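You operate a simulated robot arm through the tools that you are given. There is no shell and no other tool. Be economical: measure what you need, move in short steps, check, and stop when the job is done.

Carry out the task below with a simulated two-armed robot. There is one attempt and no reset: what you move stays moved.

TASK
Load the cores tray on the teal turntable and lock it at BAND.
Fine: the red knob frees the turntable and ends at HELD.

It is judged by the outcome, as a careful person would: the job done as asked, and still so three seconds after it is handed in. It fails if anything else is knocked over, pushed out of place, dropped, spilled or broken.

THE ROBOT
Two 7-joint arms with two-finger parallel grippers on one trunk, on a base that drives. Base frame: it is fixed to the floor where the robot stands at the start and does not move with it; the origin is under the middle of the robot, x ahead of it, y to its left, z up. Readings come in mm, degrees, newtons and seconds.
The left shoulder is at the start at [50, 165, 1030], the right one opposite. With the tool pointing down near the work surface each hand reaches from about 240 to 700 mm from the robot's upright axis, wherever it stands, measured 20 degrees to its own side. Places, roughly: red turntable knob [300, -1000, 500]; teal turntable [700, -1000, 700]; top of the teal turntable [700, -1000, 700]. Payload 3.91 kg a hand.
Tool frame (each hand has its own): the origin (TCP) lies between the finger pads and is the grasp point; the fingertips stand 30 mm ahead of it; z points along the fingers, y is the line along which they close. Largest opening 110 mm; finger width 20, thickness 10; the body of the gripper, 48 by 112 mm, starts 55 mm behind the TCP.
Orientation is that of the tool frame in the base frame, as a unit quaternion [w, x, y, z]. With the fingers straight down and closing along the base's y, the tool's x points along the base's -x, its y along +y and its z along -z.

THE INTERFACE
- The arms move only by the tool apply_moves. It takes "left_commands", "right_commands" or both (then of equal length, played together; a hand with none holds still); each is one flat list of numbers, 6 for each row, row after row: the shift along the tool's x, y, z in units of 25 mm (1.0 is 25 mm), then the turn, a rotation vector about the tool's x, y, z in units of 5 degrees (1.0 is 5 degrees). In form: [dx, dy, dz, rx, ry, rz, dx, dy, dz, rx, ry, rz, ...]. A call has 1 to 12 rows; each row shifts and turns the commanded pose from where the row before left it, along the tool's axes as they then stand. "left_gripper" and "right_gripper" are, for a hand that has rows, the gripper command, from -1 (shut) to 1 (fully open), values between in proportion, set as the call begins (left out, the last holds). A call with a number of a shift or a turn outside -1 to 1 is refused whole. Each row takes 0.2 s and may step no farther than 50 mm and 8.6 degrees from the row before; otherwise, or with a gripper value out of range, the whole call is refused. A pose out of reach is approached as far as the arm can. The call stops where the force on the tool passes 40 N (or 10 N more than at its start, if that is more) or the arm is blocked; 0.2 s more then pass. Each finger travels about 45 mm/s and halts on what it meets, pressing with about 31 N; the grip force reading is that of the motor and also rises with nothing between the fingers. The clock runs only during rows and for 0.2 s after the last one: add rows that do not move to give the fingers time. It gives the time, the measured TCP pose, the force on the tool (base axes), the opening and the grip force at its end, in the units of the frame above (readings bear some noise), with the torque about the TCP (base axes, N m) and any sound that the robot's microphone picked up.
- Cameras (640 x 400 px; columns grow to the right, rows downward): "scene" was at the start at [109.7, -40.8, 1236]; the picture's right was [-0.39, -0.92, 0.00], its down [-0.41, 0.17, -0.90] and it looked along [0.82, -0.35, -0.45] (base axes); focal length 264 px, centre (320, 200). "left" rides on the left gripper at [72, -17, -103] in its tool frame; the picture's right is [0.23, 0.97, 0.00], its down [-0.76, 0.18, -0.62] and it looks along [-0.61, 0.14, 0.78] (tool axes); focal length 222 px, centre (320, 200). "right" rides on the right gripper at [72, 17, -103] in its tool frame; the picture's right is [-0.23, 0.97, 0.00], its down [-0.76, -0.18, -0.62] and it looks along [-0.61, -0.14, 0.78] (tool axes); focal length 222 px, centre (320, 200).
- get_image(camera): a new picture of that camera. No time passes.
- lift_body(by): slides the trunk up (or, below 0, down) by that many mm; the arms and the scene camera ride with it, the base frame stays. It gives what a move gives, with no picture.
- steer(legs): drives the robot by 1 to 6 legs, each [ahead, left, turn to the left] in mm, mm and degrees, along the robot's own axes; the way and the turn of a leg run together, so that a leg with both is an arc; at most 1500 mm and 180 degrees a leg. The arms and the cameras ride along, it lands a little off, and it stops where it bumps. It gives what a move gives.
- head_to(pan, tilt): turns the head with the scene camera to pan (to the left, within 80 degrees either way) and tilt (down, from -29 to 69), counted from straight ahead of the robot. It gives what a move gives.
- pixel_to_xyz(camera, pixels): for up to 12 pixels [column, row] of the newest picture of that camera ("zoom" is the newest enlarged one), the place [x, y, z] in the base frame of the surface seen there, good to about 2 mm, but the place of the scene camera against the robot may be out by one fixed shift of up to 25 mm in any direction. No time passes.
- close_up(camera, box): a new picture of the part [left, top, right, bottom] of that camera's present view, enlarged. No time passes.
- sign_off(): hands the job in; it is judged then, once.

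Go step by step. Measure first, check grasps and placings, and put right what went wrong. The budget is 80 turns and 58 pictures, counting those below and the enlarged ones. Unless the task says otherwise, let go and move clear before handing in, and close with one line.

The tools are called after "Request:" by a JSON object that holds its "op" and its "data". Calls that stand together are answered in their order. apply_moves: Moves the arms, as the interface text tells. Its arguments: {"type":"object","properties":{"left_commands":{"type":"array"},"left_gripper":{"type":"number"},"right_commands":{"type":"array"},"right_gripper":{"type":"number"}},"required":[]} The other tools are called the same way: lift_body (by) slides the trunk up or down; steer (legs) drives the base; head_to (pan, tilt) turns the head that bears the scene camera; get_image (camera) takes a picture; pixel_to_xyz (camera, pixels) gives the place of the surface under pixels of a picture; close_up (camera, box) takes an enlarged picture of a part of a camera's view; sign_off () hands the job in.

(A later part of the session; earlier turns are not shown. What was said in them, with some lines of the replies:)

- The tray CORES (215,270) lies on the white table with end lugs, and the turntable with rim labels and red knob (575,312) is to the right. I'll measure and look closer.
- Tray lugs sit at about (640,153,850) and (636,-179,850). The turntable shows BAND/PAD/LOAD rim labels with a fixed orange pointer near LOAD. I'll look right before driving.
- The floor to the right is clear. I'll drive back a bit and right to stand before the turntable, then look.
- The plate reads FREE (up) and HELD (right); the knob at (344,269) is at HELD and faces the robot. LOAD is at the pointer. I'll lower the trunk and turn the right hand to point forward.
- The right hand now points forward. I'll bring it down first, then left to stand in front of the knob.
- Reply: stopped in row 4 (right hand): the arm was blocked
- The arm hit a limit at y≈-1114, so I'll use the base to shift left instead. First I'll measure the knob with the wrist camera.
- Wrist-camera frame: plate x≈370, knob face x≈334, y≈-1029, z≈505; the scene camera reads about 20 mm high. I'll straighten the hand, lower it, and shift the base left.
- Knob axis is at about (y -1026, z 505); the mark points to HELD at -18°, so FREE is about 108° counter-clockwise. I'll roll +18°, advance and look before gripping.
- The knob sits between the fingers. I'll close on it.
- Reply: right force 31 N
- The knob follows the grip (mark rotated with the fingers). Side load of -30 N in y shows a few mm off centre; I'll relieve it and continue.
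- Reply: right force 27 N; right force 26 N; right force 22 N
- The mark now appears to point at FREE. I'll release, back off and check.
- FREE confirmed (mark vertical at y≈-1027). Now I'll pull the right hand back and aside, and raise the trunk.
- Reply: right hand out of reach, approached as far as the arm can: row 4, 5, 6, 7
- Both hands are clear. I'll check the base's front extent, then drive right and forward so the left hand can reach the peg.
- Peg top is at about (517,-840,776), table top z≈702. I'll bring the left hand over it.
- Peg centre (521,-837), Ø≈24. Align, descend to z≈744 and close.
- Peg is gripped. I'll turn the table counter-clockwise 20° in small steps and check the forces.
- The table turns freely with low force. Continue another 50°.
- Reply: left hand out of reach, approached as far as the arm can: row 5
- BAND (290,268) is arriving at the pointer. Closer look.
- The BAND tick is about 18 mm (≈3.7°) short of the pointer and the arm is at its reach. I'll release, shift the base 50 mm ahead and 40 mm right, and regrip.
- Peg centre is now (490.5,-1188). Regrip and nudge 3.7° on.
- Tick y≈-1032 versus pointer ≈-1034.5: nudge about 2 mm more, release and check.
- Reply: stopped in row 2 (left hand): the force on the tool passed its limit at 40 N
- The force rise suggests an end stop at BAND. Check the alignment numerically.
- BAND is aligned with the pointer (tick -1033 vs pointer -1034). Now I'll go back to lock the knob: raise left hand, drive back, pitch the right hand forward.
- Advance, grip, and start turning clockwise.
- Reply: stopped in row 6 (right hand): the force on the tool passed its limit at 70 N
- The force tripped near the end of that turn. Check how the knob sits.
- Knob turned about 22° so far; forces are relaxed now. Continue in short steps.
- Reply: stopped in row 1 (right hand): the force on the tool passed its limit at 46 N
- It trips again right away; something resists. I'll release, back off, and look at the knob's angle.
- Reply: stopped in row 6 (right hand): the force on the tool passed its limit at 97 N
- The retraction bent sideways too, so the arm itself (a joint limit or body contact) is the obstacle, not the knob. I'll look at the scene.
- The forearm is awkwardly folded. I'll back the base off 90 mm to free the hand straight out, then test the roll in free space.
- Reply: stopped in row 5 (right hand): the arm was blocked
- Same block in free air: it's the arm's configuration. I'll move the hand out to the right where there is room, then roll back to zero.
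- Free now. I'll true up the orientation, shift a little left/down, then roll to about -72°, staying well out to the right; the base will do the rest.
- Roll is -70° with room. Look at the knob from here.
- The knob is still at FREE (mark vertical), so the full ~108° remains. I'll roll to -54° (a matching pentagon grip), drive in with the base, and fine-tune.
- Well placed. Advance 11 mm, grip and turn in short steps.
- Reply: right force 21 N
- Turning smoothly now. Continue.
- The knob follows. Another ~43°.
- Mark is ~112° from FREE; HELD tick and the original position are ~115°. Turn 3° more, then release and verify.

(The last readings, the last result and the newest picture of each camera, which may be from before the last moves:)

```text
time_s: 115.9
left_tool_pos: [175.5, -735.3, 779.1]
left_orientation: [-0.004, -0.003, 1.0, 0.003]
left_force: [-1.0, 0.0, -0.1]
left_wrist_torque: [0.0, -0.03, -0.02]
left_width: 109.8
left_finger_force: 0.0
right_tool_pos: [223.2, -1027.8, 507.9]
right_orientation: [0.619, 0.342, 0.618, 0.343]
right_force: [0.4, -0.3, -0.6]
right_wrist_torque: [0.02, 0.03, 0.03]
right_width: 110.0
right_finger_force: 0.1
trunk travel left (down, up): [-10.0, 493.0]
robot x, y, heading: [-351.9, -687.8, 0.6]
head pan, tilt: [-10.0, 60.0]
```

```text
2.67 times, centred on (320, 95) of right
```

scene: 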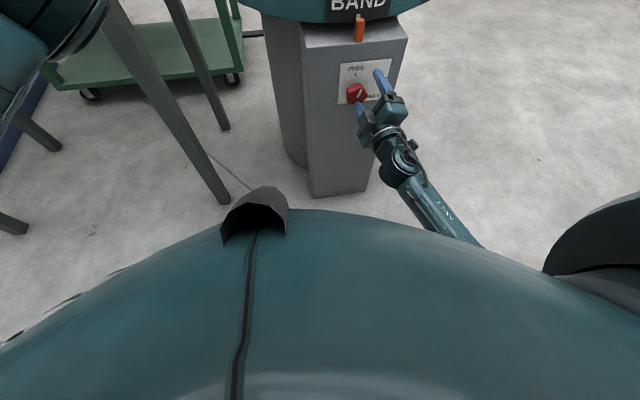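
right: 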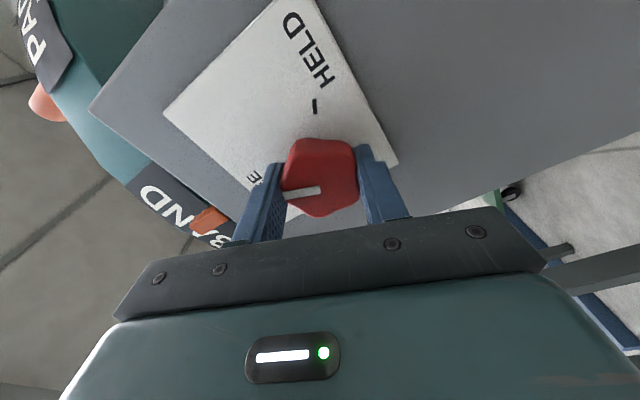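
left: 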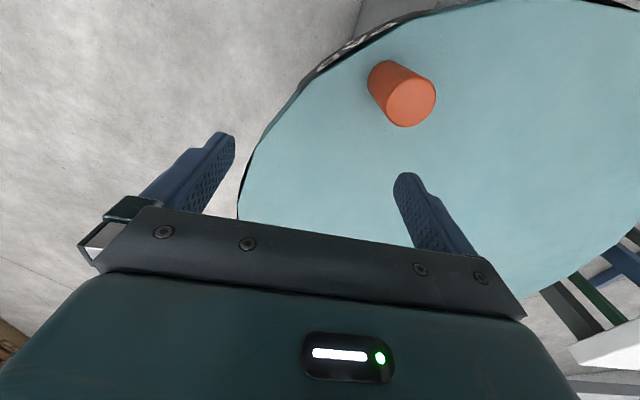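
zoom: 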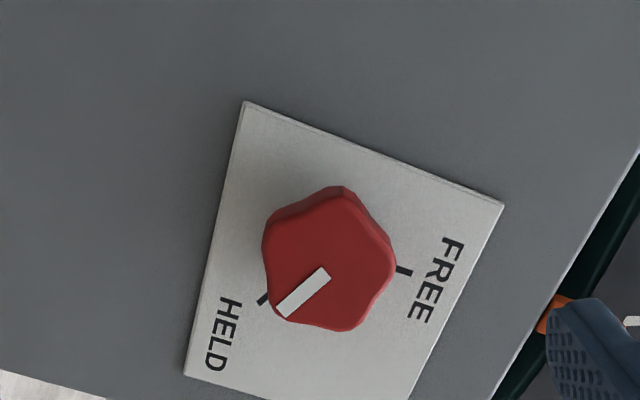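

Knob reads HELD (mark in line with its tick). Now raise the trunk, drive back toward the tray, and restore the right hand's roll.

Request:
{"op": "lift_body", "data": {"by": 240}}

Request:
{"op": "steer", "data": {"legs": [[0, 690, 0]]}}

Request:
{"op": "apply_moves", "data": {"right_commands": [0, 0, 0, 0, 0, -1, 0, 0, 0, 0, 0, -1, 0, 0, 0, 0, 0, -1, 0, 0, 0, 0, 0, -1, 0, 0, 0, 0, 0, -1, 0, 0, 0, 0, 0, -1, 0, 0, 0, 0, 0, -1, 0, 0, 0, 0, 0, -1, 0, 0, 0, 0, 0, -1, 0, 0, 0, 0, 0, -1, 0, 0, 0, 0, 0, -1, 0, 0, 0, 0, 0, -0.6]}}

Request:
{"op": "apply_moves", "data": {"right_commands": [-1, 0, 0, 0, 0, 0, -1, 0, 0, 0, 0, 0, -1, 0, 0, 0, 0, 0, -1, 0, 0, 0, 0, 0, -1, 0, 0, 0, 0, 0, -1, 0, 0, 0, 0, 0, -1, 0, 0, 0, 0, 0, -1, 0, 0, 0, 0, 0, -1, 0, 0, 0, 0, 0, -1, 0, 0, 0, 0, 0]}}

Request:
{"op": "apply_moves", "data": {"right_commands": [0, 0, 0, 0, 1, 0, 0, 0, 0, 0, 1, 0, 0, 0, 0, 0, 1, 0, 0, 0, 0, 0, 1, 0, 0, 0, 0, 0, 1, 0, 0, 0, 0, 0, 1, 0, 0, 0, 0, 0, 1, 0, 0, 0, 0, 0, 1, 0, 0, 0, 0, 0, 1, 0]}}

Request:
{"op": "apply_moves", "data": {"right_commands": [0, 0, 0, 0, 1, 0, 0, 0, 0, 0, 1, 0, 0, 0, 0, 0, 1, 0, 0, 0, 0, 0, 1, 0, 0, 0, 0, 0, 1, 0, 0, 0, 0, 0, 1, 0, 0, 0, 0, 0, 1, 0, 0, 0, 0, 0, 1, 0, 0, 0, 0, 0, 1, 0]}}

```text
time_s: 118.4
left_tool_pos: [176.9, -735.8, 1019.9]
left_orientation: [-0.004, -0.003, 1.0, 0.003]
left_force: [-0.1, 0.1, -1.3]
left_wrist_torque: [0.04, -0.02, -0.02]
left_width: 109.9
left_finger_force: 0.1
right_tool_pos: [221.7, -1027.6, 747.8]
right_orientation: [0.619, 0.342, 0.619, 0.342]
right_force: [-0.3, 0.5, 0.1]
right_wrist_torque: [0.03, 0.03, -0.04]
right_width: 110.3
right_finger_force: 0.1
trunk travel left (down, up): [-250.0, 253.0]
robot x, y, heading: [-354.8, -689.2, 0.4]
head pan, tilt: [-10.0, 60.0]
```

```text
time_s: 124.8
left_tool_pos: [171.7, -49.9, 1019.8]
left_orientation: [-0.004, -0.005, 1.0, 0.004]
left_force: [0.4, 0.6, 0.9]
left_wrist_torque: [-0.02, 0.03, -0.01]
left_width: 109.9
left_finger_force: 0.1
right_tool_pos: [218.7, -341.5, 748.5]
right_orientation: [0.618, 0.341, 0.619, 0.344]
right_force: [-0.5, -0.4, 0.2]
right_wrist_torque: [0.0, 0.01, 0.0]
right_width: 109.7
right_finger_force: 0.0
trunk travel left (down, up): [-250.0, 253.0]
robot x, y, heading: [-361.0, -4.1, 0.1]
head pan, tilt: [-10.0, 60.0]
```

```text
time_s: 127.4
left_tool_pos: [171.1, -48.2, 1020.2]
left_orientation: [-0.004, -0.005, 1.0, 0.003]
left_force: [-0.1, -0.4, 0.0]
left_wrist_torque: [0.0, -0.02, -0.02]
left_width: 109.9
left_finger_force: 0.0
right_tool_pos: [219.4, -341.3, 746.7]
right_orientation: [0.707, -0.003, 0.707, -0.002]
right_force: [-0.3, -0.5, -0.2]
right_wrist_torque: [-0.08, -0.01, -0.01]
right_width: 109.9
right_finger_force: 0.0
trunk travel left (down, up): [-250.0, 253.0]
robot x, y, heading: [-355.2, -2.7, 0.5]
head pan, tilt: [-10.0, 60.0]
```

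```text
time_s: 129.6
left_tool_pos: [171.2, -49.6, 1021.0]
left_orientation: [-0.005, -0.005, 1.0, 0.004]
left_force: [-0.2, 0.5, -0.8]
left_wrist_torque: [0.01, 0.03, 0.0]
left_width: 110.0
left_finger_force: 0.1
right_tool_pos: [217.3, -340.4, 997.7]
right_orientation: [0.707, -0.001, 0.707, 0.001]
right_force: [0.5, 0.1, -0.3]
right_wrist_torque: [-0.03, -0.01, -0.01]
right_width: 109.9
right_finger_force: 0.1
trunk travel left (down, up): [-250.0, 253.0]
robot x, y, heading: [-355.0, 0.4, 0.3]
head pan, tilt: [-10.0, 60.0]
```

```text
time_s: 131.6
left_tool_pos: [171.2, -49.6, 1019.6]
left_orientation: [-0.005, -0.006, 1.0, 0.003]
left_force: [0.3, -0.8, 0.4]
left_wrist_torque: [0.0, -0.01, -0.04]
left_width: 110.0
left_finger_force: 0.2
right_tool_pos: [218.3, -340.8, 998.2]
right_orientation: [0.382, -0.001, 0.924, -0.001]
right_force: [0.0, 0.3, 0.1]
right_wrist_torque: [0.02, -0.01, -0.01]
right_width: 110.3
right_finger_force: 0.2
trunk travel left (down, up): [-250.0, 253.0]
robot x, y, heading: [-353.6, -2.3, 0.4]
head pan, tilt: [-10.0, 60.0]
```

```text
time_s: 133.6
left_tool_pos: [171.1, -49.4, 1020.7]
left_orientation: [-0.003, -0.005, 1.0, 0.004]
left_force: [0.8, 0.2, -0.4]
left_wrist_torque: [-0.03, 0.0, 0.01]
left_width: 110.2
left_finger_force: 0.1
right_tool_pos: [219.1, -341.4, 997.7]
right_orientation: [-0.001, -0.001, 1.0, -0.001]
right_force: [0.3, -0.5, -0.2]
right_wrist_torque: [0.01, -0.03, 0.0]
right_width: 109.8
right_finger_force: 0.0
trunk travel left (down, up): [-250.0, 253.0]
robot x, y, heading: [-356.6, 0.7, 0.4]
head pan, tilt: [-10.0, 60.0]
```

Hands restored. Now yaw both by 90° (right -, left +) so the fingers close along x for the lugs.

Request:
{"op": "apply_moves", "data": {"right_commands": [0, 0, 0, 0, 0, -1, 0, 0, 0, 0, 0, -1, 0, 0, 0, 0, 0, -1, 0, 0, 0, 0, 0, -1, 0, 0, 0, 0, 0, -1, 0, 0, 0, 0, 0, -1, 0, 0, 0, 0, 0, -1, 0, 0, 0, 0, 0, -1, 0, 0, 0, 0, 0, -1], "left_commands": [0, 0.5, 0, 0, 0, 1, 0, 0.5, 0, 0, 0, 1, 0, 0.5, 0, 0, 0, 1, 0, 0.5, 0, 0, 0, 1, 0, 0.5, 0, 0, 0, 1, 0, 0.5, 0, 0, 0, 1, 0, 0.5, 0, 0, 0, 1, 0, 0.5, 0, 0, 0, 1, 0, 0.5, 0, 0, 0, 1]}}

Request:
{"op": "apply_moves", "data": {"right_commands": [0, 0, 0, 0, 0, -1, 0, 0, 0, 0, 0, -1, 0, 0, 0, 0, 0, -1, 0, 0, 0, 0, 0, -1, 0, 0, 0, 0, 0, -1, 0, 0, 0, 0, 0, -1, 0, 0, 0, 0, 0, -1, 0, 0, 0, 0, 0, -1, 0, 0, 0, 0, 0, -1], "left_commands": [0.5, 0, 0, 0, 0, 1, 0.5, 0, 0, 0, 0, 1, 0.5, 0, 0, 0, 0, 1, 0.5, 0, 0, 0, 0, 1, 0.5, 0, 0, 0, 0, 1, 0.5, 0, 0, 0, 0, 1, 0.5, 0, 0, 0, 0, 1, 0.5, 0, 0, 0, 0, 1, 0.5, 0, 0, 0, 0, 1]}}

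Request:
{"op": "steer", "data": {"legs": [[350, 0, 0]]}}

```text
time_s: 135.6
left_tool_pos: [208.9, 54.3, 1022.2]
left_orientation: [-0.006, 0.379, 0.925, 0.002]
left_force: [-0.2, -0.9, -0.3]
left_wrist_torque: [-0.01, 0.0, 0.02]
left_width: 110.3
left_finger_force: 0.0
right_tool_pos: [218.7, -341.0, 997.8]
right_orientation: [-0.001, -0.385, 0.923, 0.001]
right_force: [0.0, 0.4, 0.6]
right_wrist_torque: [-0.02, 0.0, 0.01]
right_width: 110.1
right_finger_force: 0.1
trunk travel left (down, up): [-250.0, 253.0]
robot x, y, heading: [-354.2, 0.1, 0.3]
head pan, tilt: [-10.0, 60.0]
```

```text
time_s: 137.6
left_tool_pos: [161.7, 153.6, 1020.8]
left_orientation: [-0.005, 0.704, 0.71, -0.001]
left_force: [-0.7, 0.4, 1.2]
left_wrist_torque: [0.02, 0.0, -0.04]
left_width: 109.9
left_finger_force: 0.1
right_tool_pos: [219.2, -340.5, 997.1]
right_orientation: [0.0, 0.708, -0.706, 0.001]
right_force: [0.2, 0.0, 0.1]
right_wrist_torque: [0.03, 0.02, -0.03]
right_width: 109.9
right_finger_force: 0.0
trunk travel left (down, up): [-250.0, 253.0]
robot x, y, heading: [-358.5, 2.7, 0.5]
head pan, tilt: [-10.0, 60.0]
```

```text
time_s: 139.9
left_tool_pos: [508.2, 152.7, 1021.2]
left_orientation: [-0.006, 0.705, 0.709, 0.0]
left_force: [0.9, -0.4, 0.3]
left_wrist_torque: [0.02, 0.02, 0.01]
left_width: 109.8
left_finger_force: 0.1
right_tool_pos: [564.6, -341.6, 997.1]
right_orientation: [-0.001, -0.706, 0.708, -0.002]
right_force: [-0.1, -0.7, -0.1]
right_wrist_torque: [0.0, 0.02, 0.0]
right_width: 109.9
right_finger_force: 0.0
trunk travel left (down, up): [-250.0, 253.0]
robot x, y, heading: [-11.2, -0.2, 0.2]
head pan, tilt: [-10.0, 60.0]
```

Both hands are oriented (closing along x). Move them above the lugs and look with the wrist cameras.

Request:
{"op": "apply_moves", "data": {"left_commands": [0.02, 0.77, 0, 0, 0, 0, 0.02, 0.77, 0, 0, 0, 0, 0.02, 0.77, 0, 0, 0, 0, 0.02, 0.77, 0, 0, 0, 0, 0.02, 0.77, 0, 0, 0, 0, 0.02, 0.77, 0, 0, 0, 0, 0.02, 0.77, 0, 0, 0, 0, 0, 0, 1, 0, 0, 0, 0, 0, 1, 0, 0, 0, 0, 0, 1, 0, 0, 0], "right_commands": [-0.94, -0.43, 0, 0, 0, 0, -0.94, -0.43, 0, 0, 0, 0, -0.94, -0.43, 0, 0, 0, 0, -0.94, -0.43, 0, 0, 0, 0, -0.94, -0.43, 0, 0, 0, 0, -0.94, -0.43, 0, 0, 0, 0, -0.94, -0.43, 0, 0, 0, 0, 0, 0, 1, 0, 0, 0, 0, 0, 1, 0, 0, 0, 0, 0, 0, 0, 0, 0]}}

Request:
{"op": "get_image", "data": {"camera": "left"}}

Request:
{"op": "get_image", "data": {"camera": "right"}}

```text
time_s: 142.1
left_tool_pos: [632.4, 156.8, 947.6]
left_orientation: [-0.006, 0.705, 0.709, 0.0]
left_force: [-0.2, 0.3, -0.4]
left_wrist_torque: [0.02, 0.02, 0.01]
left_width: 110.2
left_finger_force: 0.1
left hand out of reach, approached as far as the arm can: row 6, 7, 8, 9, 10
right_tool_pos: [638.4, -179.2, 947.7]
right_orientation: [-0.001, -0.707, 0.707, 0.001]
right_force: [0.8, 0.4, 0.2]
right_wrist_torque: [0.01, 0.0, 0.0]
right_width: 110.1
right_finger_force: 0.0
right hand out of reach, approached as far as the arm can: row 7, 8, 9
trunk travel left (down, up): [-250.0, 253.0]
robot x, y, heading: [-11.8, -0.5, 0.2]
head pan, tilt: [-10.0, 60.0]
```

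```text
13 pictures are left
```

left: 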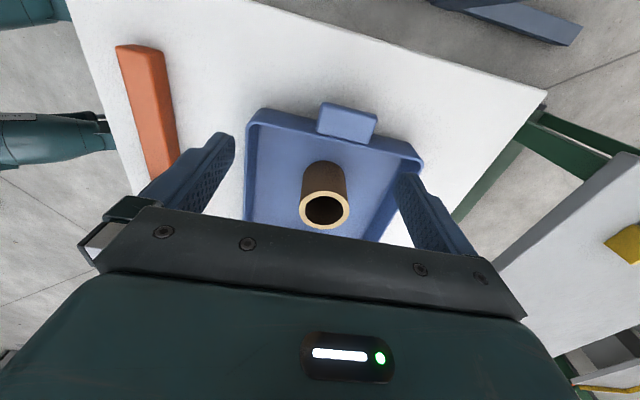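

```text
12 pictures are left
```

right: 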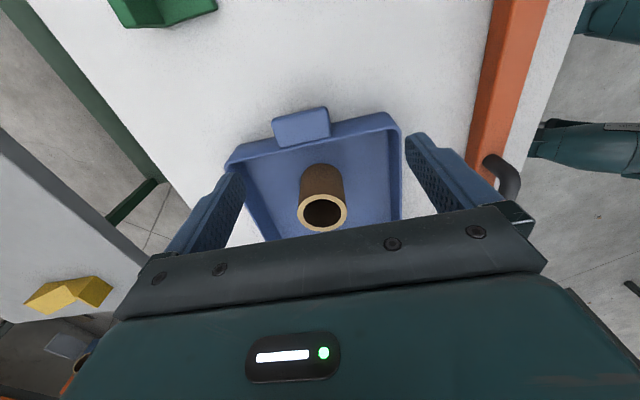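

Request:
{"op": "pixel_to_xyz", "data": {"camera": "left", "pixels": [[347, 121], [322, 105], [377, 115], [320, 130], [372, 140], [247, 120], [422, 160], [325, 205], [200, 60]]}}

Request:
{"op": "pixel_to_xyz", "data": {"camera": "right", "pixels": [[301, 127], [275, 122], [326, 109], [279, 145], [329, 136], [230, 165], [397, 122], [322, 208], [440, 60]]}}

```text
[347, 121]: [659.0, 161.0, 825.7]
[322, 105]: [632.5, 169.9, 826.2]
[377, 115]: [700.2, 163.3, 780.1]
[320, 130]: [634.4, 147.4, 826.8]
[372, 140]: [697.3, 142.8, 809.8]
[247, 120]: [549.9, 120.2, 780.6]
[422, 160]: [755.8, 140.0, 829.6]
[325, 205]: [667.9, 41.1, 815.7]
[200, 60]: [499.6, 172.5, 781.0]
```

```text
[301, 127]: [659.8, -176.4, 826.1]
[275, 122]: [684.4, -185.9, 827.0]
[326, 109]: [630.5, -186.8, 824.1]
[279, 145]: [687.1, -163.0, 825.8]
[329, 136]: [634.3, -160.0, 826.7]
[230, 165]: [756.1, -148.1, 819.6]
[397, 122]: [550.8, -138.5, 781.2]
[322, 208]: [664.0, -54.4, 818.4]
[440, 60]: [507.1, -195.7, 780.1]
```

Lugs: left centre (659.5,159), right (659.5,-175), top z 826; table z 781. Arms are at their reach, so I'll bring the base 50 mm forward.

Request:
{"op": "steer", "data": {"legs": [[50, 0, 0]]}}

Request:
{"op": "apply_moves", "data": {"left_commands": [0, 0, 0, 0, 0, 0], "right_commands": [0, 0, 0, 0, 0, 0]}}

```text
time_s: 143.0
left_tool_pos: [684.1, 158.2, 948.6]
left_orientation: [-0.005, 0.705, 0.71, -0.001]
left_force: [0.0, 0.1, -0.7]
left_wrist_torque: [0.0, 0.03, -0.01]
left_width: 110.0
left_finger_force: 0.1
right_tool_pos: [688.4, -178.6, 947.6]
right_orientation: [-0.001, -0.706, 0.708, 0.0]
right_force: [-0.4, -0.3, 0.3]
right_wrist_torque: [0.01, 0.01, 0.05]
right_width: 110.0
right_finger_force: 0.1
trunk travel left (down, up): [-250.0, 253.0]
robot x, y, heading: [42.5, -0.8, 0.2]
head pan, tilt: [-10.0, 60.0]
```

```text
time_s: 143.4
left_tool_pos: [683.2, 157.4, 949.2]
left_orientation: [-0.006, 0.705, 0.709, -0.002]
left_force: [-1.4, -0.4, 0.5]
left_wrist_torque: [0.0, -0.02, -0.04]
left_width: 109.9
left_finger_force: 0.1
right_tool_pos: [688.9, -180.0, 948.0]
right_orientation: [-0.001, -0.707, 0.708, 0.0]
right_force: [-0.4, 0.1, 0.4]
right_wrist_torque: [0.01, -0.04, 0.0]
right_width: 109.9
right_finger_force: 0.1
trunk travel left (down, up): [-250.0, 253.0]
robot x, y, heading: [40.9, -0.7, -0.1]
head pan, tilt: [-10.0, 60.0]
```

Request:
{"op": "apply_moves", "data": {"left_commands": [0.05, -0.48, 0, 0, 0, 0, 0.05, -0.48, 0, 0, 0, 0, 0, 0, 1, 0, 0, 0, 0, 0, 1, 0, 0, 0, 0, 0, 1, 0, 0, 0, 0, 0, 0, 0, 0, 0], "right_commands": [-0.065, 0.585, 0, 0, 0, 0, -0.065, 0.585, 0, 0, 0, 0, 0, 0, 1, 0, 0, 0, 0, 0, 1, 0, 0, 0, 0, 0, 1, 0, 0, 0, 0, 0, 0, 0, 0, 0]}}

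```text
time_s: 144.8
left_tool_pos: [691.4, 155.9, 873.2]
left_orientation: [-0.006, 0.705, 0.709, -0.002]
left_force: [0.0, 0.4, 0.4]
left_wrist_torque: [-0.02, -0.02, 0.01]
left_width: 110.3
left_finger_force: 0.1
left hand out of reach, approached as far as the arm can: row 1, 2, 3, 4
right_tool_pos: [696.8, -178.1, 873.9]
right_orientation: [-0.002, -0.707, 0.708, 0.0]
right_force: [0.2, -0.4, 0.3]
right_wrist_torque: [-0.02, 0.01, 0.02]
right_width: 110.3
right_finger_force: 0.0
right hand out of reach, approached as far as the arm can: row 1, 2, 3, 5
trunk travel left (down, up): [-250.0, 253.0]
robot x, y, heading: [38.8, -0.1, 0.0]
head pan, tilt: [-10.0, 60.0]
```

The commanded poses lay beyond reach; pull both back further and re-read.

Request:
{"op": "apply_moves", "data": {"left_commands": [0, -0.64, 0, 0, 0, 0, 0, -0.64, 0, 0, 0, 0, 0, 0, 0, 0, 0, 0], "right_commands": [0, 0.74, 0, 0, 0, 0, 0, 0.74, 0, 0, 0, 0, 0, 0, 0, 0, 0, 0]}}

```text
time_s: 145.6
left_tool_pos: [691.5, 156.8, 874.5]
left_orientation: [-0.007, 0.705, 0.709, -0.002]
left_force: [0.7, -0.1, -0.2]
left_wrist_torque: [0.0, 0.02, 0.03]
left_width: 110.1
left_finger_force: 0.1
left hand out of reach, approached as far as the arm can: row 1, 2
right_tool_pos: [696.5, -177.7, 874.8]
right_orientation: [-0.002, -0.707, 0.707, 0.001]
right_force: [0.0, 0.6, 0.5]
right_wrist_torque: [0.02, 0.01, 0.04]
right_width: 109.8
right_finger_force: 0.0
right hand out of reach, approached as far as the arm can: row 1, 2
trunk travel left (down, up): [-250.0, 253.0]
robot x, y, heading: [39.3, 1.0, 0.2]
head pan, tilt: [-10.0, 60.0]
```

No response to the pull-back; the arms seem stuck at a joint limit in this pose. I'll lift both and retreat in the same move.

Request:
{"op": "apply_moves", "data": {"left_commands": [0, 0, -1, 0, 0, 0, 0, 0, -1, 0, 0, 0, 0, 0, -1, 0, 0, 0, 0, -1, 0, 0, 0, 0, 0, -1, 0, 0, 0, 0, 0, 0, 0, 0, 0, 0], "right_commands": [0, 0, -1, 0, 0, 0, 0, 0, -1, 0, 0, 0, 0, 0, -1, 0, 0, 0, 0, 1, 0, 0, 0, 0, 0, 1, 0, 0, 0, 0, 0, 0, 0, 0, 0, 0]}}

```text
time_s: 147.0
left_tool_pos: [633.7, 160.2, 947.3]
left_orientation: [-0.008, 0.705, 0.71, -0.002]
left_force: [-0.7, -0.5, 0.1]
left_wrist_torque: [0.03, -0.01, 0.0]
left_width: 110.0
left_finger_force: 0.0
left hand out of reach, approached as far as the arm can: row 2
right_tool_pos: [639.1, -181.2, 947.0]
right_orientation: [-0.002, -0.706, 0.708, 0.0]
right_force: [-0.1, 0.5, -0.1]
right_wrist_torque: [0.0, 0.02, 0.01]
right_width: 109.9
right_finger_force: 0.0
right hand out of reach, approached as far as the arm can: row 2
trunk travel left (down, up): [-250.0, 253.0]
robot x, y, heading: [38.3, -1.2, 0.4]
head pan, tilt: [-10.0, 60.0]
```

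Freed: hands at x≈634/639. Advance the base 22 mm, trim, and descend to the lugs.

Request:
{"op": "steer", "data": {"legs": [[23, 0, 0]]}}

Request:
{"op": "apply_moves", "data": {"left_commands": [0, 0.1, 0, 0, 0, 0, 0, 0, 1, 0, 0, 0, 0, 0, 1, 0, 0, 0, 0, 0, 1, 0, 0, 0, 0, 0, 0, 0, 0, 0], "right_commands": [-0.18, 0.1, 0, 0, 0, 0, 0, 0, 1, 0, 0, 0, 0, 0, 1, 0, 0, 0, 0, 0, 1, 0, 0, 0, 0, 0, 0, 0, 0, 0]}}

```text
time_s: 147.8
left_tool_pos: [657.3, 161.3, 947.5]
left_orientation: [-0.006, 0.704, 0.71, -0.001]
left_force: [0.7, 0.2, -0.6]
left_wrist_torque: [-0.01, -0.01, -0.05]
left_width: 110.0
left_finger_force: 0.2
right_tool_pos: [662.8, -181.0, 948.7]
right_orientation: [-0.002, -0.706, 0.708, 0.0]
right_force: [-0.1, -0.2, 0.6]
right_wrist_torque: [0.0, 0.01, 0.01]
right_width: 110.1
right_finger_force: 0.2
trunk travel left (down, up): [-250.0, 253.0]
robot x, y, heading: [63.8, 1.2, -0.1]
head pan, tilt: [-10.0, 60.0]
```

```text
time_s: 149.0
left_tool_pos: [658.4, 160.3, 872.7]
left_orientation: [-0.006, 0.705, 0.709, -0.001]
left_force: [0.4, 0.1, 0.9]
left_wrist_torque: [-0.01, -0.02, -0.03]
left_width: 110.0
left_finger_force: 0.1
right_tool_pos: [660.0, -176.6, 873.0]
right_orientation: [-0.002, -0.706, 0.708, 0.0]
right_force: [0.7, -0.8, -0.7]
right_wrist_torque: [-0.02, 0.02, 0.01]
right_width: 109.9
right_finger_force: 0.1
trunk travel left (down, up): [-250.0, 253.0]
robot x, y, heading: [60.5, 3.0, 0.1]
head pan, tilt: [-10.0, 60.0]
```

Both hands are centred over the lugs. Check once visually, then descend to z≈823.

Request:
{"op": "get_image", "data": {"camera": "left"}}

Request:
{"op": "apply_moves", "data": {"left_commands": [0, 0, 1, 0, 0, 0, 0, 0, 1, 0, 0, 0, 0, 0, 0, 0, 0, 0], "right_commands": [0, 0, 1, 0, 0, 0, 0, 0, 1, 0, 0, 0, 0, 0, 0, 0, 0, 0]}}

```text
11 pictures are left
```

left: 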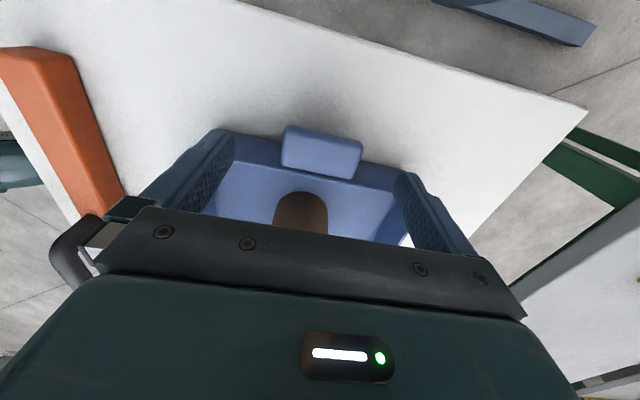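

```text
time_s: 149.8
left_tool_pos: [658.6, 162.4, 823.3]
left_orientation: [-0.006, 0.705, 0.709, -0.001]
left_force: [0.3, 0.1, -0.2]
left_wrist_torque: [-0.02, -0.01, -0.02]
left_width: 110.1
left_finger_force: 0.1
right_tool_pos: [660.3, -176.5, 822.7]
right_orientation: [-0.001, -0.706, 0.708, 0.0]
right_force: [-0.9, -0.5, -0.6]
right_wrist_torque: [-0.01, -0.01, 0.02]
right_width: 109.9
right_finger_force: 0.0
trunk travel left (down, up): [-250.0, 253.0]
robot x, y, heading: [62.8, 0.2, 0.1]
head pan, tilt: [-10.0, 60.0]
```

Request:
{"op": "apply_moves", "data": {"left_commands": [-0.05, 0, 0.15, 0, 0, 0, 0, 0, 0, 0, 0, 0, 0, 0, 0, 0, 0, 0, 0, 0, 0, 0, 0, 0, 0, 0, 0, 0, 0, 0, 0, 0, 0, 0, 0, 0], "right_commands": [0, 0, 0.15, 0, 0, 0, 0, 0, 0, 0, 0, 0, 0, 0, 0, 0, 0, 0, 0, 0, 0, 0, 0, 0, 0, 0, 0, 0, 0, 0, 0, 0, 0, 0, 0, 0], "left_gripper": -1, "right_gripper": -1}}

```text
time_s: 151.2
left_tool_pos: [658.8, 160.7, 820.1]
left_orientation: [-0.006, 0.705, 0.709, -0.002]
left_force: [0.8, 1.1, 0.5]
left_wrist_torque: [-0.22, -0.28, -0.15]
left_width: 59.6
left_finger_force: 30.8
right_tool_pos: [659.6, -176.8, 818.7]
right_orientation: [-0.001, -0.707, 0.707, -0.001]
right_force: [-0.4, -1.7, -0.4]
right_wrist_torque: [0.08, -0.14, 0.24]
right_width: 59.9
right_finger_force: 31.0
trunk travel left (down, up): [-250.0, 253.0]
robot x, y, heading: [64.0, 0.4, 0.2]
head pan, tilt: [-10.0, 60.0]
```

Both lugs gripped (60 mm wide). Lift gently together.

Request:
{"op": "apply_moves", "data": {"left_commands": [0, 0, -0.2, 0, 0, 0, 0, 0, -0.4, 0, 0, 0, 0, 0, -0.4, 0, 0, 0, 0, 0, -0.4, 0, 0, 0, 0, 0, -0.4, 0, 0, 0, 0, 0, 0, 0, 0, 0], "right_commands": [0, 0, -0.2, 0, 0, 0, 0, 0, -0.4, 0, 0, 0, 0, 0, -0.4, 0, 0, 0, 0, 0, -0.4, 0, 0, 0, 0, 0, -0.4, 0, 0, 0, 0, 0, 0, 0, 0, 0]}}

Request:
{"op": "get_image", "data": {"camera": "right"}}

```text
time_s: 152.6
left_tool_pos: [658.6, 159.5, 864.2]
left_orientation: [-0.007, 0.704, 0.71, -0.002]
left_force: [-0.9, 3.4, 2.9]
left_wrist_torque: [-0.85, 0.17, -0.54]
left_width: 59.9
left_finger_force: 30.8
right_tool_pos: [659.5, -177.3, 863.3]
right_orientation: [-0.002, -0.707, 0.707, 0.0]
right_force: [0.9, -3.3, -7.9]
right_wrist_torque: [-0.92, -0.14, 0.22]
right_width: 59.8
right_finger_force: 30.9
trunk travel left (down, up): [-250.0, 253.0]
robot x, y, heading: [62.1, -0.2, 0.1]
head pan, tilt: [-10.0, 60.0]
```

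```text
10 pictures are left
```

right: 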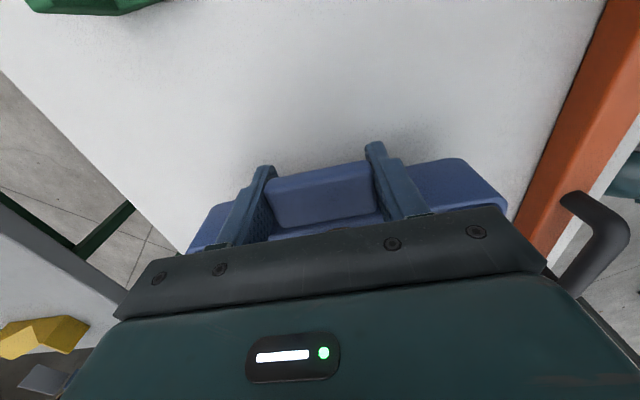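

The tray is up level. Raise the trunk to clear everything, then back away from the table.

Request:
{"op": "lift_body", "data": {"by": 110}}

Request:
{"op": "steer", "data": {"legs": [[-302, 0, 0]]}}

Request:
{"op": "steer", "data": {"legs": [[0, -1022, 0]]}}

Request:
{"op": "head_to", "data": {"pan": 0, "tilt": 45}}

Request:
{"op": "get_image", "data": {"camera": "scene"}}

```text
time_s: 154.0
left_tool_pos: [658.4, 158.7, 974.2]
left_orientation: [-0.006, 0.705, 0.709, -0.001]
left_force: [-0.6, 4.8, 1.9]
left_wrist_torque: [-0.74, -0.21, -0.21]
left_width: 59.8
left_finger_force: 30.6
right_tool_pos: [659.8, -177.0, 972.9]
right_orientation: [-0.003, -0.707, 0.708, 0.001]
right_force: [-0.7, -5.5, -6.5]
right_wrist_torque: [-0.73, 0.2, 0.26]
right_width: 59.9
right_finger_force: 30.6
trunk travel left (down, up): [-360.0, 143.0]
robot x, y, heading: [64.6, -0.8, 0.3]
head pan, tilt: [-10.0, 60.0]
```

```text
time_s: 156.1
left_tool_pos: [355.2, 156.0, 975.2]
left_orientation: [-0.007, 0.706, 0.709, -0.001]
left_force: [0.0, 8.4, -1.2]
left_wrist_torque: [-0.17, -0.13, -0.07]
left_width: 59.6
left_finger_force: 31.0
right_tool_pos: [356.0, -180.7, 974.4]
right_orientation: [-0.002, -0.706, 0.708, -0.001]
right_force: [-1.1, -8.2, -3.7]
right_wrist_torque: [-0.24, 0.14, 0.42]
right_width: 59.7
right_finger_force: 30.9
trunk travel left (down, up): [-360.0, 143.0]
robot x, y, heading: [-240.2, -1.7, 0.1]
head pan, tilt: [-10.0, 60.0]
```

```text
time_s: 165.5
left_tool_pos: [355.4, -885.9, 974.3]
left_orientation: [-0.007, 0.708, 0.706, -0.001]
left_force: [0.6, 0.0, -1.4]
left_wrist_torque: [0.01, -0.08, -0.24]
left_width: 60.1
left_finger_force: 30.4
right_tool_pos: [353.0, -1222.9, 973.8]
right_orientation: [-0.001, -0.704, 0.71, 0.0]
right_force: [-0.8, 0.0, -2.1]
right_wrist_torque: [-0.08, 0.1, 0.26]
right_width: 60.0
right_finger_force: 30.8
trunk travel left (down, up): [-360.0, 143.0]
robot x, y, heading: [-243.1, -1040.0, -0.3]
head pan, tilt: [-10.0, 60.0]
```

```text
time_s: 166.3
left_tool_pos: [354.9, -885.2, 974.8]
left_orientation: [-0.007, 0.708, 0.706, -0.001]
left_force: [0.4, 0.5, -2.3]
left_wrist_torque: [-0.12, -0.07, -0.16]
left_width: 59.8
left_finger_force: 30.6
right_tool_pos: [353.7, -1222.4, 974.3]
right_orientation: [-0.002, -0.703, 0.711, 0.001]
right_force: [0.1, -0.2, -1.9]
right_wrist_torque: [0.21, 0.04, 0.04]
right_width: 59.8
right_finger_force: 31.1
trunk travel left (down, up): [-360.0, 143.0]
robot x, y, heading: [-239.1, -1039.4, -0.1]
head pan, tilt: [0.0, 45.0]
```

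```text
9 pictures are left
```

scene: 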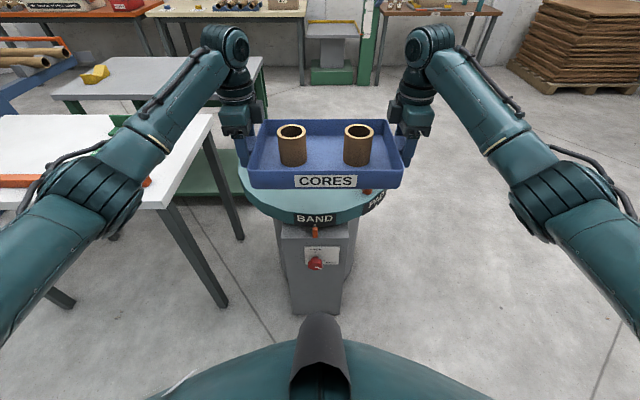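

The tray is level with both cores upright; its centre is y≈-1054, so shift 24 mm left and then drive in.

Request:
{"op": "steer", "data": {"legs": [[0, 26, 0], [275, 0, 0]]}}

```text
time_s: 168.7
left_tool_pos: [628.9, -861.0, 974.0]
left_orientation: [-0.007, 0.708, 0.706, -0.001]
left_force: [0.8, -0.8, -2.5]
left_wrist_torque: [0.11, -0.07, -0.38]
left_width: 59.9
left_finger_force: 31.6
right_tool_pos: [628.0, -1198.4, 973.9]
right_orientation: [-0.002, -0.704, 0.711, 0.001]
right_force: [0.5, -0.7, -1.7]
right_wrist_torque: [-0.1, 0.08, 0.37]
right_width: 59.6
right_finger_force: 31.2
trunk travel left (down, up): [-360.0, 143.0]
robot x, y, heading: [30.9, -1013.9, -0.4]
head pan, tilt: [0.0, 45.0]
```

Request:
{"op": "apply_moves", "data": {"left_commands": [0, 0.3, 0, 0, 0, 0, 0, 0.3, 0, 0, 0, 0, 0, 0.2, 0, 0, 0, 0, 0, 0, 0, 0, 0, 0], "right_commands": [0, -0.3, 0, 0, 0, 0, 0, -0.3, 0, 0, 0, 0, 0, -0.2, 0, 0, 0, 0, 0, 0, 0, 0, 0, 0]}}

Request:
{"op": "get_image", "data": {"camera": "scene"}}

```text
time_s: 169.7
left_tool_pos: [648.4, -862.0, 973.9]
left_orientation: [-0.007, 0.708, 0.706, -0.001]
left_force: [-1.1, 1.0, -0.5]
left_wrist_torque: [-0.34, -0.12, -0.41]
left_width: 60.2
left_finger_force: 31.4
right_tool_pos: [647.1, -1198.3, 973.7]
right_orientation: [-0.002, -0.703, 0.711, 0.001]
right_force: [0.7, -1.5, -2.9]
right_wrist_torque: [-0.03, 0.13, 0.03]
right_width: 59.7
right_finger_force: 31.3
trunk travel left (down, up): [-360.0, 143.0]
robot x, y, heading: [31.4, -1016.8, -0.3]
head pan, tilt: [0.0, 45.0]
```

```text
8 pictures are left
```

scene: 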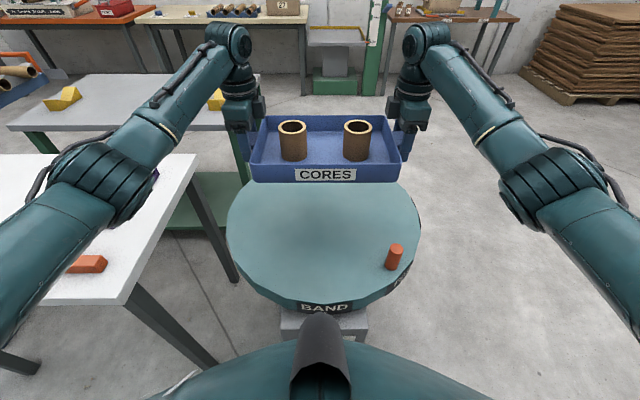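

Tray is over the turntable clear of the peg. Before lowering the trunk I'll check that the left elbow won't meet the white table.

Request:
{"op": "pixel_to_xyz", "data": {"camera": "scene", "pixels": [[100, 185], [150, 160], [60, 165], [45, 190], [20, 230], [125, 210], [90, 225], [20, 330], [104, 263], [194, 158], [30, 185], [395, 248]]}}

```text
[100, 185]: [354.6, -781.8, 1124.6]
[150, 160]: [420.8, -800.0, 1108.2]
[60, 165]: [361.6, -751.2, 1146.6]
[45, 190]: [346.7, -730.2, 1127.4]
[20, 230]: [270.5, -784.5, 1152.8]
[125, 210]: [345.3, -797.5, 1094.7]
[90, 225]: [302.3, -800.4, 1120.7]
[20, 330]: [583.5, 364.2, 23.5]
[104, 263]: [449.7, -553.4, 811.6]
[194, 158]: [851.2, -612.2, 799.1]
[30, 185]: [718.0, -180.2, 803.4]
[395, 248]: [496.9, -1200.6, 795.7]
```

The elbow stays ≥80 mm right of the table edge. Lower the trunk 215 mm.

Request:
{"op": "lift_body", "data": {"by": -210}}

Request:
{"op": "get_image", "data": {"camera": "scene"}}

```text
time_s: 172.0
left_tool_pos: [648.6, -862.2, 763.5]
left_orientation: [-0.006, 0.707, 0.707, 0.0]
left_force: [-2.1, 1.2, -0.8]
left_wrist_torque: [-0.25, -0.03, -0.51]
left_width: 59.7
left_finger_force: 30.6
right_tool_pos: [647.4, -1198.8, 764.5]
right_orientation: [-0.002, -0.703, 0.711, 0.0]
right_force: [1.5, -2.7, -4.2]
right_wrist_torque: [-0.44, 0.05, 0.06]
right_width: 59.8
right_finger_force: 31.4
trunk travel left (down, up): [-150.0, 353.0]
robot x, y, heading: [33.0, -1016.9, -0.4]
head pan, tilt: [0.0, 45.0]
```

```text
7 pictures are left
```

scene: 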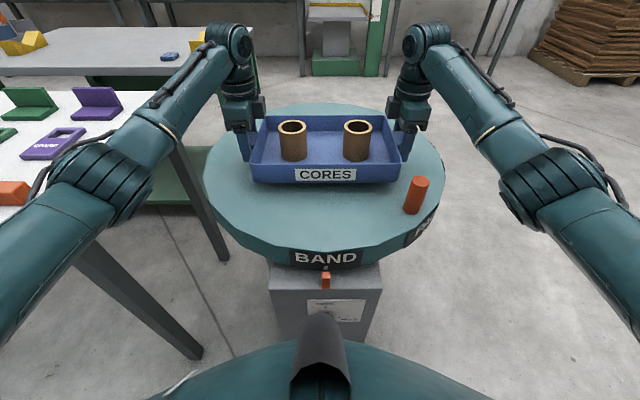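

Clear of the peg. Lower the last ~22 mm slowly.

Request:
{"op": "apply_moves", "data": {"left_commands": [0, 0, 0.2, 0, 0, 0, 0, 0, 0.2, 0, 0, 0, 0, 0, 0.2, 0, 0, 0, 0, 0, 0.16, 0, 0, 0, 0, 0, 0.08, 0, 0, 0, 0, 0, 0.06, 0, 0, 0, 0, 0, 0, 0, 0, 0], "right_commands": [0, 0, 0.2, 0, 0, 0, 0, 0, 0.2, 0, 0, 0, 0, 0, 0.2, 0, 0, 0, 0, 0, 0.16, 0, 0, 0, 0, 0, 0.08, 0, 0, 0, 0, 0, 0.06, 0, 0, 0, 0, 0, 0, 0, 0, 0]}}

```text
time_s: 173.6
left_tool_pos: [649.9, -861.6, 742.0]
left_orientation: [-0.007, 0.708, 0.706, 0.0]
left_force: [-1.0, 0.5, -1.7]
left_wrist_torque: [0.21, -0.17, -0.18]
left_width: 59.8
left_finger_force: 31.5
right_tool_pos: [646.1, -1198.0, 742.2]
right_orientation: [-0.001, -0.704, 0.71, 0.001]
right_force: [1.0, -1.1, -2.8]
right_wrist_torque: [-0.29, 0.18, -0.07]
right_width: 59.8
right_finger_force: 31.4
trunk travel left (down, up): [-150.0, 353.0]
robot x, y, heading: [33.0, -1014.0, 0.0]
head pan, tilt: [0.0, 45.0]
```

Request:
{"op": "apply_moves", "data": {"left_commands": [0, 0, 0.05, 0, 0, 0, 0, 0, 0.05, 0, 0, 0, 0, 0, 0.04, 0, 0, 0, 0, 0, 0, 0, 0, 0], "right_commands": [0, 0, 0.05, 0, 0, 0, 0, 0, 0.05, 0, 0, 0, 0, 0, 0.04, 0, 0, 0, 0, 0, 0, 0, 0, 0]}}

```text
time_s: 174.6
left_tool_pos: [648.8, -862.4, 740.7]
left_orientation: [-0.006, 0.708, 0.706, 0.0]
left_force: [3.2, -0.4, 7.8]
left_wrist_torque: [0.87, -0.15, -0.03]
left_width: 59.8
left_finger_force: 31.4
right_tool_pos: [646.7, -1197.8, 740.0]
right_orientation: [0.0, -0.704, 0.71, 0.0]
right_force: [1.7, 0.0, 2.9]
right_wrist_torque: [0.31, -0.39, 0.11]
right_width: 59.9
right_finger_force: 30.8
trunk travel left (down, up): [-150.0, 353.0]
robot x, y, heading: [34.6, -1016.1, -0.4]
head pan, tilt: [0.0, 45.0]
```

Forces turned upward (+8, +3 N): the tray is resting on the table. Open both grippers, then rise clear.

Request:
{"op": "apply_moves", "data": {"left_commands": [0, 0, 0, 0, 0, 0, 0, 0, 0, 0, 0, 0, 0, 0, 0, 0, 0, 0, 0, 0, 0, 0, 0, 0, 0, 0, 0, 0, 0, 0], "right_commands": [0, 0, 0, 0, 0, 0, 0, 0, 0, 0, 0, 0, 0, 0, 0, 0, 0, 0, 0, 0, 0, 0, 0, 0, 0, 0, 0, 0, 0, 0], "left_gripper": 0.8, "right_gripper": 0.8}}

Request:
{"op": "apply_moves", "data": {"left_commands": [0, 0, -0.5, 0, 0, 0, 0, 0, -1, 0, 0, 0, 0, 0, -1, 0, 0, 0, 0, 0, -1, 0, 0, 0, 0, 0, -1, 0, 0, 0, 0, 0, -1, 0, 0, 0], "right_commands": [0, 0, -0.5, 0, 0, 0, 0, 0, -1, 0, 0, 0, 0, 0, -1, 0, 0, 0, 0, 0, -1, 0, 0, 0, 0, 0, -1, 0, 0, 0, 0, 0, -1, 0, 0, 0]}}

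Request:
{"op": "get_image", "data": {"camera": "scene"}}

```text
time_s: 175.8
left_tool_pos: [649.6, -862.3, 738.2]
left_orientation: [-0.005, 0.708, 0.706, -0.002]
left_force: [-0.4, 0.1, -0.1]
left_wrist_torque: [-0.02, 0.0, -0.02]
left_width: 98.6
left_finger_force: 0.1
right_tool_pos: [647.0, -1198.3, 740.0]
right_orientation: [-0.001, -0.703, 0.711, 0.0]
right_force: [0.0, -0.6, 0.0]
right_wrist_torque: [-0.03, -0.01, 0.01]
right_width: 98.8
right_finger_force: 0.2
trunk travel left (down, up): [-150.0, 353.0]
robot x, y, heading: [30.9, -1014.4, -0.1]
head pan, tilt: [0.0, 45.0]
```

```text
time_s: 177.2
left_tool_pos: [650.9, -861.8, 877.6]
left_orientation: [-0.006, 0.708, 0.707, -0.001]
left_force: [-0.2, -0.3, 0.6]
left_wrist_torque: [0.0, 0.01, -0.01]
left_width: 99.2
left_finger_force: 0.1
right_tool_pos: [646.2, -1199.2, 876.3]
right_orientation: [-0.001, -0.703, 0.711, 0.0]
right_force: [-1.0, -0.8, -0.6]
right_wrist_torque: [0.0, 0.0, 0.0]
right_width: 99.0
right_finger_force: 0.0
trunk travel left (down, up): [-150.0, 353.0]
robot x, y, heading: [30.7, -1016.6, -0.2]
head pan, tilt: [0.0, 45.0]
```

```text
6 pictures are left
```

scene: 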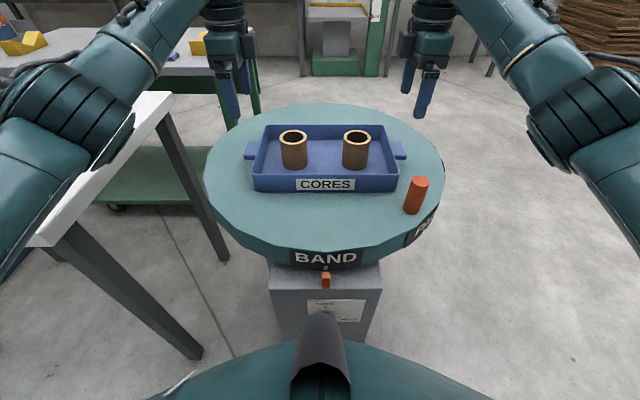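

The tray sits centred with both cores upright. Raise the trunk, back away, and check the knob and pointer.

Request:
{"op": "lift_body", "data": {"by": 120}}

Request:
{"op": "steer", "data": {"legs": [[-330, 0, 0]]}}

Request:
{"op": "close_up", "data": {"camera": "scene", "box": [200, 80, 440, 280]}}

```text
time_s: 178.7
left_tool_pos: [650.6, -862.4, 996.3]
left_orientation: [-0.007, 0.708, 0.706, 0.0]
left_force: [-0.3, 0.3, -0.5]
left_wrist_torque: [0.03, 0.02, -0.01]
left_width: 98.9
left_finger_force: 0.0
right_tool_pos: [647.4, -1198.4, 997.1]
right_orientation: [-0.001, -0.703, 0.711, -0.001]
right_force: [0.4, -0.2, 0.0]
right_wrist_torque: [0.05, -0.02, 0.0]
right_width: 99.0
right_finger_force: 0.1
trunk travel left (down, up): [-270.0, 233.0]
robot x, y, heading: [30.1, -1014.7, -0.3]
head pan, tilt: [0.0, 45.0]
```

```text
time_s: 180.9
left_tool_pos: [320.0, -861.1, 996.0]
left_orientation: [-0.006, 0.709, 0.705, -0.001]
left_force: [-0.4, -0.5, 0.9]
left_wrist_torque: [0.0, 0.0, 0.02]
left_width: 98.9
left_finger_force: 0.0
right_tool_pos: [315.2, -1197.9, 996.9]
right_orientation: [-0.001, -0.702, 0.712, 0.0]
right_force: [-0.3, -0.8, 0.3]
right_wrist_torque: [0.0, 0.01, -0.01]
right_width: 98.9
right_finger_force: 0.0
trunk travel left (down, up): [-270.0, 233.0]
robot x, y, heading: [-298.6, -1013.0, -0.3]
head pan, tilt: [0.0, 45.0]
```

```text
2.00 times, centred on (320, 180) of scene
```

zoom: 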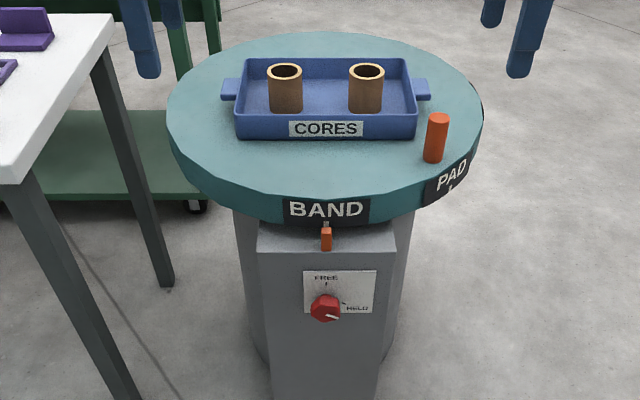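

The last view shows the tray on the turntable with both cores upright, BAND at the pointer (326,235), and the knob mark at HELD (330,312). Both hands are clear, so I'm handing in.

Request:
{"op": "sign_off", "data": {}}

```text
The job is handed in.
```

The cores tray is on the teal turntable with both cores upright. BAND is at the pointer, the red knob is at HELD, and both hands are clear; I did not push the turntable to test the lock.
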